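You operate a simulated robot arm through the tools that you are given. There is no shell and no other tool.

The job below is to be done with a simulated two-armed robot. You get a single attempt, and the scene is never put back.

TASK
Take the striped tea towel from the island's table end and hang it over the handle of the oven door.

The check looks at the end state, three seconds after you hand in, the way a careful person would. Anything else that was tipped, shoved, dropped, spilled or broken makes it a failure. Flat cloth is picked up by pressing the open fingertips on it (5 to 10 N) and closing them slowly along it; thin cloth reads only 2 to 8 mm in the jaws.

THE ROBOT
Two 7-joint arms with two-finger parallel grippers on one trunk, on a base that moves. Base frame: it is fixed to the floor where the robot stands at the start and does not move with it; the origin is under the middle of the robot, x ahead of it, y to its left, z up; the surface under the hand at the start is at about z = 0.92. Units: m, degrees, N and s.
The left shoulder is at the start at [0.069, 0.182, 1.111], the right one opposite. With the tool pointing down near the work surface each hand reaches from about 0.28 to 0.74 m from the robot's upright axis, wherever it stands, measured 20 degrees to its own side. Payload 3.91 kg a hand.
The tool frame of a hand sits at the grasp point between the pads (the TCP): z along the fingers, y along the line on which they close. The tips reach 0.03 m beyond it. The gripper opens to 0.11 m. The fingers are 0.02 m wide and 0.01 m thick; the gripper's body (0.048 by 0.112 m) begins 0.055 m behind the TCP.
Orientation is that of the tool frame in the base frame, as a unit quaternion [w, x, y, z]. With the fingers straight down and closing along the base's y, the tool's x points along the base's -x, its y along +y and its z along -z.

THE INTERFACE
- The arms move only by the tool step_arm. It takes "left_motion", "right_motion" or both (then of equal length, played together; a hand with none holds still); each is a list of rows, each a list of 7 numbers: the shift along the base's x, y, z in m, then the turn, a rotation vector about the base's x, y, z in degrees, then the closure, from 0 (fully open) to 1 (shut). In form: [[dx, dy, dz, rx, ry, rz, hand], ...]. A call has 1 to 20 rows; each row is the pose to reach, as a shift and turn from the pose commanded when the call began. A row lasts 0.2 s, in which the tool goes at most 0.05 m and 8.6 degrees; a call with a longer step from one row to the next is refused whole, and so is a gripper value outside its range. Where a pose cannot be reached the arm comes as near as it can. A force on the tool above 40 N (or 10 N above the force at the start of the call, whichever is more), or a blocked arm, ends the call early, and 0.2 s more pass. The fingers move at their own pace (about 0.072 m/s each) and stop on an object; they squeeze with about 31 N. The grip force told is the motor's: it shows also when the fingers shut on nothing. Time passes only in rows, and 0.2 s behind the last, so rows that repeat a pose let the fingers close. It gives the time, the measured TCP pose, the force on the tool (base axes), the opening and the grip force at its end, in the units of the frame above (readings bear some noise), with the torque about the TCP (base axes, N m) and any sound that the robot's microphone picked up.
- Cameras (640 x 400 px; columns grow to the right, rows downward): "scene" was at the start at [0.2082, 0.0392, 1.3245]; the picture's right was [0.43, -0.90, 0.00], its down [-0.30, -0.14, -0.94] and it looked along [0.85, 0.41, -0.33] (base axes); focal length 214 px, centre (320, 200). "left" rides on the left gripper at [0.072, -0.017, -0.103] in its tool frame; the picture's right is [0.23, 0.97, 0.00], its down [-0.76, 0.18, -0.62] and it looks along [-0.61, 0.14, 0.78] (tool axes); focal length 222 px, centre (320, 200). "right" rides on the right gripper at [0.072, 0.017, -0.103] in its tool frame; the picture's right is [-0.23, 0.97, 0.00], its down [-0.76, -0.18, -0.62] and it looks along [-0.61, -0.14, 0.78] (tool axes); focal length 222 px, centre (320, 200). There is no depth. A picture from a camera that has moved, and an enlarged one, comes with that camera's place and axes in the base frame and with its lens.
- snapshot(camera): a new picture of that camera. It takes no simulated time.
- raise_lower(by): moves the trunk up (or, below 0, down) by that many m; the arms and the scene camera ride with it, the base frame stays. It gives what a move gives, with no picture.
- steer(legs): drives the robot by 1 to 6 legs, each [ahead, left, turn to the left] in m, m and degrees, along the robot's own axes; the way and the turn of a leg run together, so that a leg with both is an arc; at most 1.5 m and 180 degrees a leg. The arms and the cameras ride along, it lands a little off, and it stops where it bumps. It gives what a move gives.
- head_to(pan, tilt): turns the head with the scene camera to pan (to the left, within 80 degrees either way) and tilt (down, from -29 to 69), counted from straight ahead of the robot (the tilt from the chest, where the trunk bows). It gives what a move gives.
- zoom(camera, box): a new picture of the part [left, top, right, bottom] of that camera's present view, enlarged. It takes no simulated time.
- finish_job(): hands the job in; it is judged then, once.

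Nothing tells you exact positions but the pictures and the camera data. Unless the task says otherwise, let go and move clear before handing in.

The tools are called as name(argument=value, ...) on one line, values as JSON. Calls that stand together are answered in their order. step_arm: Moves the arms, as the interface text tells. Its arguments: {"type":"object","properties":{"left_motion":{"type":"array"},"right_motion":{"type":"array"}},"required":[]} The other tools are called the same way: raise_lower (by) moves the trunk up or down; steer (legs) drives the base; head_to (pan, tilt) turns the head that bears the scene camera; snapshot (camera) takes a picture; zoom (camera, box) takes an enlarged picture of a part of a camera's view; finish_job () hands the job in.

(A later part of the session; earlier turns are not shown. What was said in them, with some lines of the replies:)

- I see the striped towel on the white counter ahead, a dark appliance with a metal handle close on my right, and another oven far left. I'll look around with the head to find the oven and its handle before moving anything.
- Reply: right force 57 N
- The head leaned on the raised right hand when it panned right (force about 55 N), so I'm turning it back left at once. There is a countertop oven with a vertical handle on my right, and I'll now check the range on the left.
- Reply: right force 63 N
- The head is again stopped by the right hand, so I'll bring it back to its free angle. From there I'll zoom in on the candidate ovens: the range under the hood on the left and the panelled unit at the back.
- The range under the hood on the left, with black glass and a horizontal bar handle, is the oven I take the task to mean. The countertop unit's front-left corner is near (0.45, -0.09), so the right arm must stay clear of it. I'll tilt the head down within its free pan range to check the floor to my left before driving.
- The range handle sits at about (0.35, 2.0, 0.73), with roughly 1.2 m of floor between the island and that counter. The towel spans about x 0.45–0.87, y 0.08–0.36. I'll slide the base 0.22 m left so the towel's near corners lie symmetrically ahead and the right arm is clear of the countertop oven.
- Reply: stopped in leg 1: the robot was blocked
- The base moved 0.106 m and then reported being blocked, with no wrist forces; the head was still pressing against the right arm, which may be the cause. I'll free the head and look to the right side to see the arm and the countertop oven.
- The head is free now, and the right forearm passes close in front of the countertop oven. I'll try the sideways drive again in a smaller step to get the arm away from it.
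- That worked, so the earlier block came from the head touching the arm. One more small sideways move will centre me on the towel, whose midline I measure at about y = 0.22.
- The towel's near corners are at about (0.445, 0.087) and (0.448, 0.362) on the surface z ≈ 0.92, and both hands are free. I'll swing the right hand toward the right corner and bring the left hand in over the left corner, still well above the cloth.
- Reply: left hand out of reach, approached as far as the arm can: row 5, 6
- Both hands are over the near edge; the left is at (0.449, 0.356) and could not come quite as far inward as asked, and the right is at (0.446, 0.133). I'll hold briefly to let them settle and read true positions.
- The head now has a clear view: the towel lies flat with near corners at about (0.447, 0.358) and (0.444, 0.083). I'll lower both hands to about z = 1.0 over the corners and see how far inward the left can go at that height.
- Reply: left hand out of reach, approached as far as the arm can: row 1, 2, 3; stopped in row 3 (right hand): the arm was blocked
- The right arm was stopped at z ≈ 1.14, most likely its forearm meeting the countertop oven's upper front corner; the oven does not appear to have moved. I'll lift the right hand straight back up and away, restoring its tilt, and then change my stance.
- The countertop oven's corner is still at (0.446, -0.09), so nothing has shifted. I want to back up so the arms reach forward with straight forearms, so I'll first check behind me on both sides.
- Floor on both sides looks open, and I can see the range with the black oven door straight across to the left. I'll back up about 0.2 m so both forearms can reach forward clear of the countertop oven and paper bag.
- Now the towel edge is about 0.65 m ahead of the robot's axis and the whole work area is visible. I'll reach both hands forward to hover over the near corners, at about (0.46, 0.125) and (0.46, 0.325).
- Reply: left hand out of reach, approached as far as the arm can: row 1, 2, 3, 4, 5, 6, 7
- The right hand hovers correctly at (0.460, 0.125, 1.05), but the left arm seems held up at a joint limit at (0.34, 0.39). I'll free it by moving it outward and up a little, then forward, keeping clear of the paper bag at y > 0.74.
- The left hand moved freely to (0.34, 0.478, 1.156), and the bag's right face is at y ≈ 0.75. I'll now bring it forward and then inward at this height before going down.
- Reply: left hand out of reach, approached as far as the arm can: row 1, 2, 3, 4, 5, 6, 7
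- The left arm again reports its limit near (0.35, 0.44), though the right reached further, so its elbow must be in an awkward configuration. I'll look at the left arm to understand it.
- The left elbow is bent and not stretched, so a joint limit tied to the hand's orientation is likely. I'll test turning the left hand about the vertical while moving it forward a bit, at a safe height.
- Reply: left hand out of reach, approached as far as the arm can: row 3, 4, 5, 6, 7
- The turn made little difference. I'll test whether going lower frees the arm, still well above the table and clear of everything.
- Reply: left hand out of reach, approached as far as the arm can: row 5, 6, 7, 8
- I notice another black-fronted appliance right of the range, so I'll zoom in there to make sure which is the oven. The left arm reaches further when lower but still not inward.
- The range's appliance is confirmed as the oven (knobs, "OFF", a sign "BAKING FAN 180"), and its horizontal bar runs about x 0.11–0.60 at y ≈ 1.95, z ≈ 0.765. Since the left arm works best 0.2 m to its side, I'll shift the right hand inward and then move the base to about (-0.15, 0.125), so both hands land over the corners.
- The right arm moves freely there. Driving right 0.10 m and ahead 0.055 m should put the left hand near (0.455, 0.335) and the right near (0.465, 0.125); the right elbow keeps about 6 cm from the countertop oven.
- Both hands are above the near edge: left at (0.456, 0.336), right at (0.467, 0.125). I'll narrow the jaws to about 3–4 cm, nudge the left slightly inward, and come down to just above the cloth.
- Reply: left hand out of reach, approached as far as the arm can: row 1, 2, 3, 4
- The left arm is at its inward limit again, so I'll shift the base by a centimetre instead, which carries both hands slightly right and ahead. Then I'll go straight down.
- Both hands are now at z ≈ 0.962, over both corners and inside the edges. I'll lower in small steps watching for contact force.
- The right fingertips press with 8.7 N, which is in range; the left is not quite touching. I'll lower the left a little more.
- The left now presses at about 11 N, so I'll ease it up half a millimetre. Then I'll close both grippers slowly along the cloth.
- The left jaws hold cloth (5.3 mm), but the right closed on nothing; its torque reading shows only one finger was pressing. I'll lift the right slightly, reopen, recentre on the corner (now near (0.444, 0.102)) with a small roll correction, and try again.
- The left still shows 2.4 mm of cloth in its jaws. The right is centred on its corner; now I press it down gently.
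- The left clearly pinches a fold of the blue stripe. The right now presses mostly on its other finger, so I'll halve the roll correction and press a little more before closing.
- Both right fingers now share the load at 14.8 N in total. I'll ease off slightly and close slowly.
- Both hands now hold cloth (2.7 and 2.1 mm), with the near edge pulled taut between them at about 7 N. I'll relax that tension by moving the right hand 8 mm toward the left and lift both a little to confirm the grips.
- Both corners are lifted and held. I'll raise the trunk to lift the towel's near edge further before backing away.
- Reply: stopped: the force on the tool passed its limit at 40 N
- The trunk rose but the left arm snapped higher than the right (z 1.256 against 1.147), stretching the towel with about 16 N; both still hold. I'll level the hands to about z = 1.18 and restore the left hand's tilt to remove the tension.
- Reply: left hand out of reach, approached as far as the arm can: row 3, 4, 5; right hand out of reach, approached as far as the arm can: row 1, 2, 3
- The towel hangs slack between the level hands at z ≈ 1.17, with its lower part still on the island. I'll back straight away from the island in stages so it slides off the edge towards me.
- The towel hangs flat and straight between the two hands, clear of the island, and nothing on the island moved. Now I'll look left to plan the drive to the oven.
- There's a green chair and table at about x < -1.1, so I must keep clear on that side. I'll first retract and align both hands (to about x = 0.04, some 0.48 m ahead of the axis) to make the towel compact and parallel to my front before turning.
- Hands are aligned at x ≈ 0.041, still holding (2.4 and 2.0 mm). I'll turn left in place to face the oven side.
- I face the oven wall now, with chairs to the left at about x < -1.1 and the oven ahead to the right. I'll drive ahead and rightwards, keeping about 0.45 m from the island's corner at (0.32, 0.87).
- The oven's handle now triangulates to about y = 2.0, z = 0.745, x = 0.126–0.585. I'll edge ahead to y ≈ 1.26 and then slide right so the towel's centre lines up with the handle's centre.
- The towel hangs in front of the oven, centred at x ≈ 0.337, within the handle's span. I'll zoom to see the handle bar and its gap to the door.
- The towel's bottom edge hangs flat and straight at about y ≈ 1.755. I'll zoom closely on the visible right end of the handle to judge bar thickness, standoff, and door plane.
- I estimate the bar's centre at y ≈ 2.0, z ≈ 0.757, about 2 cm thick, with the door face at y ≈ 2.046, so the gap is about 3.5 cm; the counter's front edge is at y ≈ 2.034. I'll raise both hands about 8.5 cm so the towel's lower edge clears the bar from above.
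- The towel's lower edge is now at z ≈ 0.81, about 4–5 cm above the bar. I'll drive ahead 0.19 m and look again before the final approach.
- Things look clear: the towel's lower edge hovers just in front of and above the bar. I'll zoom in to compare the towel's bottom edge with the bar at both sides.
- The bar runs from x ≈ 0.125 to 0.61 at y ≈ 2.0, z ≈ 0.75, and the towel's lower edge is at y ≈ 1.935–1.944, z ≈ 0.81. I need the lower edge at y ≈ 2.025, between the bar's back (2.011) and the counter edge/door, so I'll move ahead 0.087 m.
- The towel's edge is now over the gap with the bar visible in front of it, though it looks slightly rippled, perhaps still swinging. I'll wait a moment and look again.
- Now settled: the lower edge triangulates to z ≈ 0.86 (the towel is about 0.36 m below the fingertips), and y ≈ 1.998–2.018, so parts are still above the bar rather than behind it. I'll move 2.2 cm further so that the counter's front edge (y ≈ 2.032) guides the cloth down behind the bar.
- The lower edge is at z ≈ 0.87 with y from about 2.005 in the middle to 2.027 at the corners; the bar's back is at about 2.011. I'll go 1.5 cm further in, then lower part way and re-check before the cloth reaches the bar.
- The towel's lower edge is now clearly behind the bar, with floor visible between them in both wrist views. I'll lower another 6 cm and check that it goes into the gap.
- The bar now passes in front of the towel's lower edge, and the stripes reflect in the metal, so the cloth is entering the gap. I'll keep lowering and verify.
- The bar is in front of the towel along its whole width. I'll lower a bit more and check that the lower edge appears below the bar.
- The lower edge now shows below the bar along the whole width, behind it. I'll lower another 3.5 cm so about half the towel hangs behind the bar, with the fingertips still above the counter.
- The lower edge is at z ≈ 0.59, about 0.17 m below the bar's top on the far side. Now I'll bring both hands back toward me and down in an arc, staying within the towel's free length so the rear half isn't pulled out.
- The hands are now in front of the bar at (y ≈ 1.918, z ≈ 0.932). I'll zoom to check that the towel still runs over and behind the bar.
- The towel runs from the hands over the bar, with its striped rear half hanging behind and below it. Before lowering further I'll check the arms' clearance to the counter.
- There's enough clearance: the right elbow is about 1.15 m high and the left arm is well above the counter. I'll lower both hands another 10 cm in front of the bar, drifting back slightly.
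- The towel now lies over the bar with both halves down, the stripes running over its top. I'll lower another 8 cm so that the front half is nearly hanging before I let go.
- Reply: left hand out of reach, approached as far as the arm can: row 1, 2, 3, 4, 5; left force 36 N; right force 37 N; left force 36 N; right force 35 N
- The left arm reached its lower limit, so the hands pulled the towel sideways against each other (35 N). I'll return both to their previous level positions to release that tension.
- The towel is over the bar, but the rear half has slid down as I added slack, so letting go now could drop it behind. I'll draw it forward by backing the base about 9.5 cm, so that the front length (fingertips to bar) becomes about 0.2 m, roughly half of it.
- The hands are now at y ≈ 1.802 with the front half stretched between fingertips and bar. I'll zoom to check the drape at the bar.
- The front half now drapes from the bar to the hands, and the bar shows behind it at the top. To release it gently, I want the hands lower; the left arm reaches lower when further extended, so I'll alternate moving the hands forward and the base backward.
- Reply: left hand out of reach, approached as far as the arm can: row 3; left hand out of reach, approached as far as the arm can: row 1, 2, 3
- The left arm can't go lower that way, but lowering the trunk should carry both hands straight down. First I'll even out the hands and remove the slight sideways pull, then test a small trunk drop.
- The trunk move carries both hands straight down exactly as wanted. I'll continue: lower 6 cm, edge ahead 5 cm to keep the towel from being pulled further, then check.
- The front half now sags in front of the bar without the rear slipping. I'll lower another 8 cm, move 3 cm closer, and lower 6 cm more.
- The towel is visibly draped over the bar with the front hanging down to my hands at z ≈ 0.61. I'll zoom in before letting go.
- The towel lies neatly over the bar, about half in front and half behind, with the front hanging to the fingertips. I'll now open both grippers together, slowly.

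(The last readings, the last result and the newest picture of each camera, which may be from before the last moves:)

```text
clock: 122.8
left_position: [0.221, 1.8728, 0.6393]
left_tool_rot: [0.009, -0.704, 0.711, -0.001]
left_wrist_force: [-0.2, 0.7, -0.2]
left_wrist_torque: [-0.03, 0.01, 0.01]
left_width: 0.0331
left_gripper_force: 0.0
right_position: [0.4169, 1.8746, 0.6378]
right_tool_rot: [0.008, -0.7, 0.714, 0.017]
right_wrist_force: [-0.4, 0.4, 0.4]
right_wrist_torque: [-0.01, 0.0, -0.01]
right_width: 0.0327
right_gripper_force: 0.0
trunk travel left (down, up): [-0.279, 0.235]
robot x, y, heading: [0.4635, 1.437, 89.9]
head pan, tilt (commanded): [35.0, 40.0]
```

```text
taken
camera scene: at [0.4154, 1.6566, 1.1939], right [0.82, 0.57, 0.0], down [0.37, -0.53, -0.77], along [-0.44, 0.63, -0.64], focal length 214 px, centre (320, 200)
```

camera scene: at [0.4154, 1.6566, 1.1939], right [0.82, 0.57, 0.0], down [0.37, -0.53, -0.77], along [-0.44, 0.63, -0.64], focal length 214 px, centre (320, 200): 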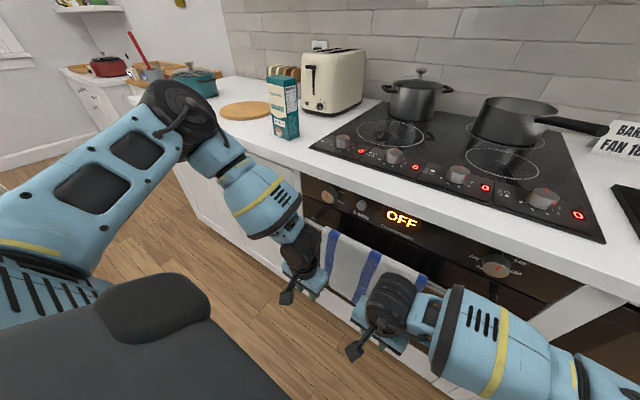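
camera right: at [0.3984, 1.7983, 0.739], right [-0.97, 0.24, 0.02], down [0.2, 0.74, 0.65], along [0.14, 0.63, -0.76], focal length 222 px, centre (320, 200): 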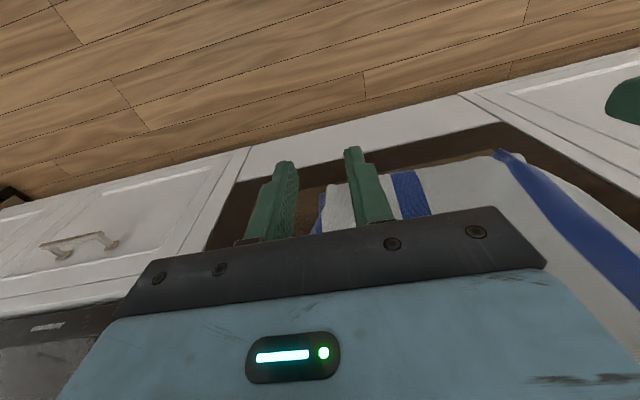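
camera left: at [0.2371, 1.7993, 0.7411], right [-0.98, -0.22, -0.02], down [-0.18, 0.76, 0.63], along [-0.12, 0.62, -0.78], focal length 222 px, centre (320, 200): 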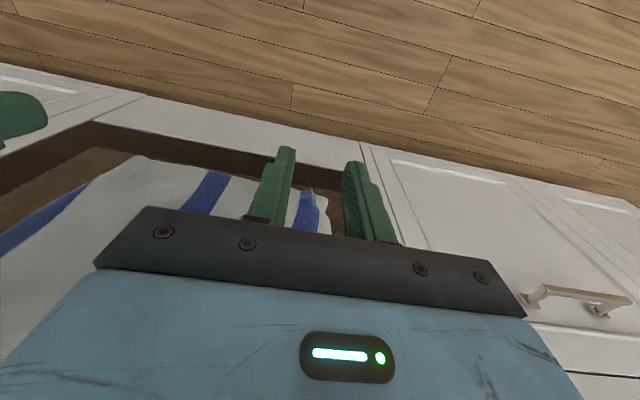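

Both hands have let go and the towel has swung down against the oven front, hanging over the bar. I'll back straight away to get clear and then inspect.

steer(legs=[[-0.12, 0, 0], [-0.08, 0, 0]])

head_to(pan=10, tilt=35)

snapshot(camera="scene")

snapshot(camera="left")

snapshot(camera="right")

```text
clock: 124.7
left_position: [0.2209, 1.6714, 0.6391]
left_tool_rot: [0.009, -0.703, 0.711, 0.0]
left_wrist_force: [-0.2, -0.5, 0.5]
left_wrist_torque: [0.01, -0.03, 0.01]
left_width: 0.0331
left_gripper_force: 0.0
right_position: [0.4146, 1.6739, 0.6384]
right_tool_rot: [0.009, -0.7, 0.713, 0.018]
right_wrist_force: [-0.1, -1.2, 0.0]
right_wrist_torque: [0.01, 0.03, 0.0]
right_width: 0.0331
right_gripper_force: 0.1
trunk travel left (down, up): [-0.279, 0.235]
robot x, y, heading: [0.4591, 1.2376, 90.0]
head pan, tilt (commanded): [35.0, 40.0]
```

```text
clock: 125.6
left_position: [0.2207, 1.6737, 0.6387]
left_tool_rot: [0.009, -0.704, 0.711, -0.001]
left_wrist_force: [0.6, 0.5, -0.2]
left_wrist_torque: [0.01, 0.0, 0.04]
left_width: 0.0331
left_gripper_force: 0.0
right_position: [0.4146, 1.674, 0.638]
right_tool_rot: [0.008, -0.701, 0.713, 0.017]
right_wrist_force: [0.5, 0.8, 0.4]
right_wrist_torque: [0.01, 0.04, 0.02]
right_width: 0.0328
right_gripper_force: 0.1
trunk travel left (down, up): [-0.279, 0.235]
robot x, y, heading: [0.4623, 1.2347, 90.0]
head pan, tilt (commanded): [10.0, 35.0]
```

```text
taken
camera scene: at [0.448, 1.4734, 1.2015], right [0.99, 0.17, 0.0], down [0.1, -0.57, -0.82], along [-0.14, 0.81, -0.57], focal length 214 px, centre (320, 200)
```

scene: 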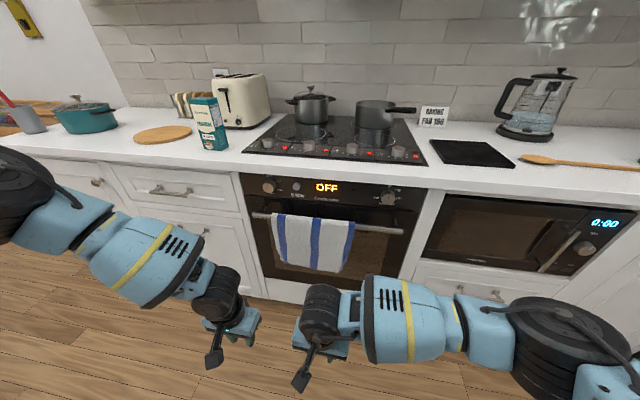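

```text
taken
camera left: at [0.2362, 1.599, 0.7411], right [-0.98, -0.22, -0.02], down [-0.18, 0.76, 0.63], along [-0.12, 0.62, -0.78], focal length 222 px, centre (320, 200)
```

left: 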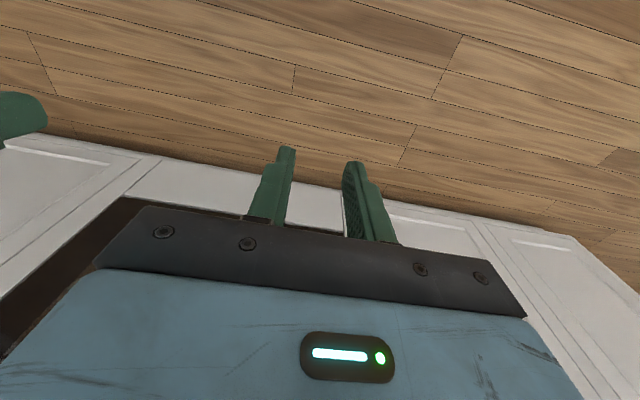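

```text
taken
camera right: at [0.3976, 1.5983, 0.739], right [-0.97, 0.24, 0.02], down [0.2, 0.74, 0.65], along [0.14, 0.63, -0.76], focal length 222 px, centre (320, 200)
```

right: 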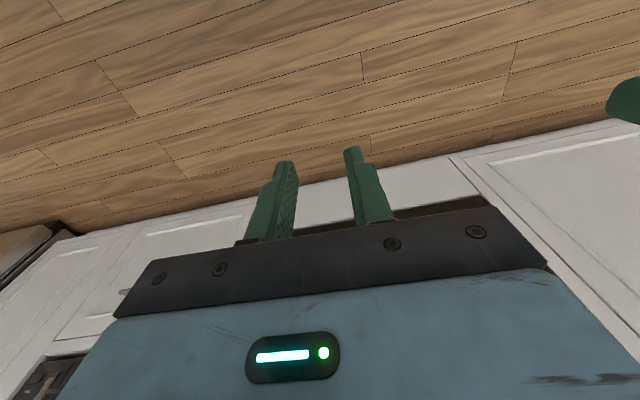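

The towel hangs over the oven handle. I'll zoom in to confirm that it is settled and that the knobs and everything nearby are as before.

zoom(camera="scene", box=[230, 165, 430, 290])

step_arm(left_motion=[[0, 0, 0, 0, 0, 0, 0.7], [0, 0, 0, 0, 0, 0, 0.7], [0, 0, 0, 0, 0, 0, 0.7], [0, 0, 0, 0, 0, 0, 0.7], [0, 0, 0, 0, 0, 0, 0.7], [0, 0, 0, 0, 0, 0, 0.7], [0, 0, 0, 0, 0, 0, 0.7], [0, 0, 0, 0, 0, 0, 0.7], [0, 0, 0, 0, 0, 0, 0.7], [0, 0, 0, 0, 0, 0, 0.7]])

zoom(camera="scene", box=[230, 165, 430, 290])

```text
3.20 times, centred on (330, 228) of scene
camera zoom: at [0.448, 1.4734, 1.2015], right [0.99, 0.17, 0.0], down [0.1, -0.57, -0.82], along [-0.14, 0.81, -0.57], focal length 686 px, centre (288, 112)
```

zoom: 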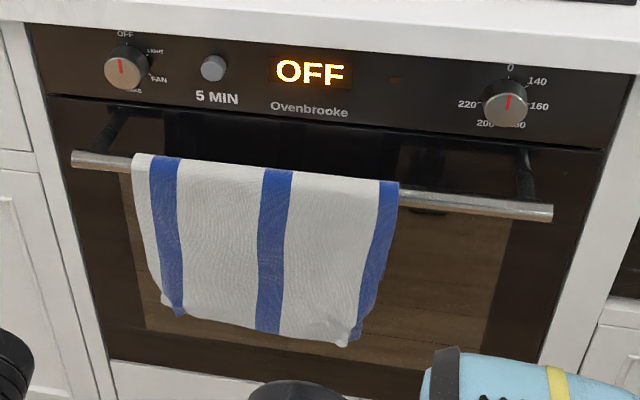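

```text
clock: 127.8
left_position: [0.221, 1.6719, 0.6394]
left_tool_rot: [0.009, -0.704, 0.71, 0.0]
left_wrist_force: [-0.3, 0.3, -0.6]
left_wrist_torque: [0.01, 0.02, 0.03]
left_width: 0.0328
left_gripper_force: 0.0
right_position: [0.4142, 1.673, 0.6374]
right_tool_rot: [0.007, -0.701, 0.713, 0.017]
right_wrist_force: [-0.1, -0.6, 0.7]
right_wrist_torque: [0.02, -0.01, -0.01]
right_width: 0.033
right_gripper_force: 0.1
trunk travel left (down, up): [-0.279, 0.235]
robot x, y, heading: [0.4643, 1.2385, 90.0]
head pan, tilt (commanded): [10.0, 35.0]
```

```text
3.20 times, centred on (330, 228) of scene
camera zoom: at [0.4481, 1.4734, 1.2015], right [0.99, 0.17, 0.0], down [0.1, -0.57, -0.82], along [-0.14, 0.81, -0.57], focal length 686 px, centre (288, 112)
```

zoom: 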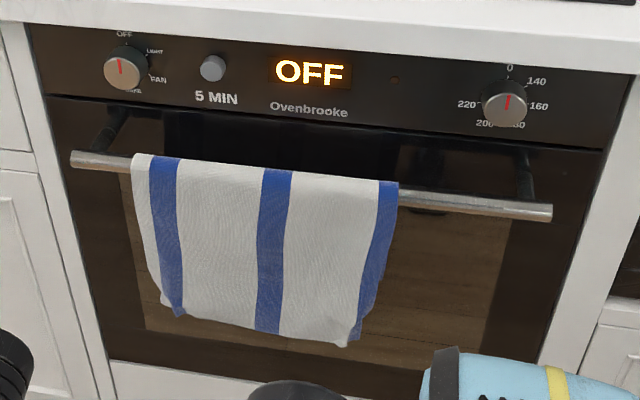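

The towel hangs evenly over the oven's handle and didn't move over two seconds. The knobs and display are unchanged, and both hands are open and well clear. The island items were in place when I left it, so I'm handing in.

finish_job()

```text
The job is handed in.
```

The striped tea towel is hanging over the handle of the oven door, about half in front and half behind. I took "the oven" to be the built-in one under the hob with the horizontal bar, not the countertop oven on the island.

Both hands let go and I backed clear before handing in. The towel did not move in the last two seconds I watched it, and the oven's knobs and display were unchanged.

- **Countertop oven:** early on, the right arm was stopped by something, probably this oven's upper front corner. In later pictures it had not moved.
- **Head and arm:** the head pressed against the right arm a few times while I looked around, up to about 60 N. The only effect I saw was one base move stopping early.
- **Island:** everything was in place in my last view of it, as I backed away with the towel. I did not look again after that.
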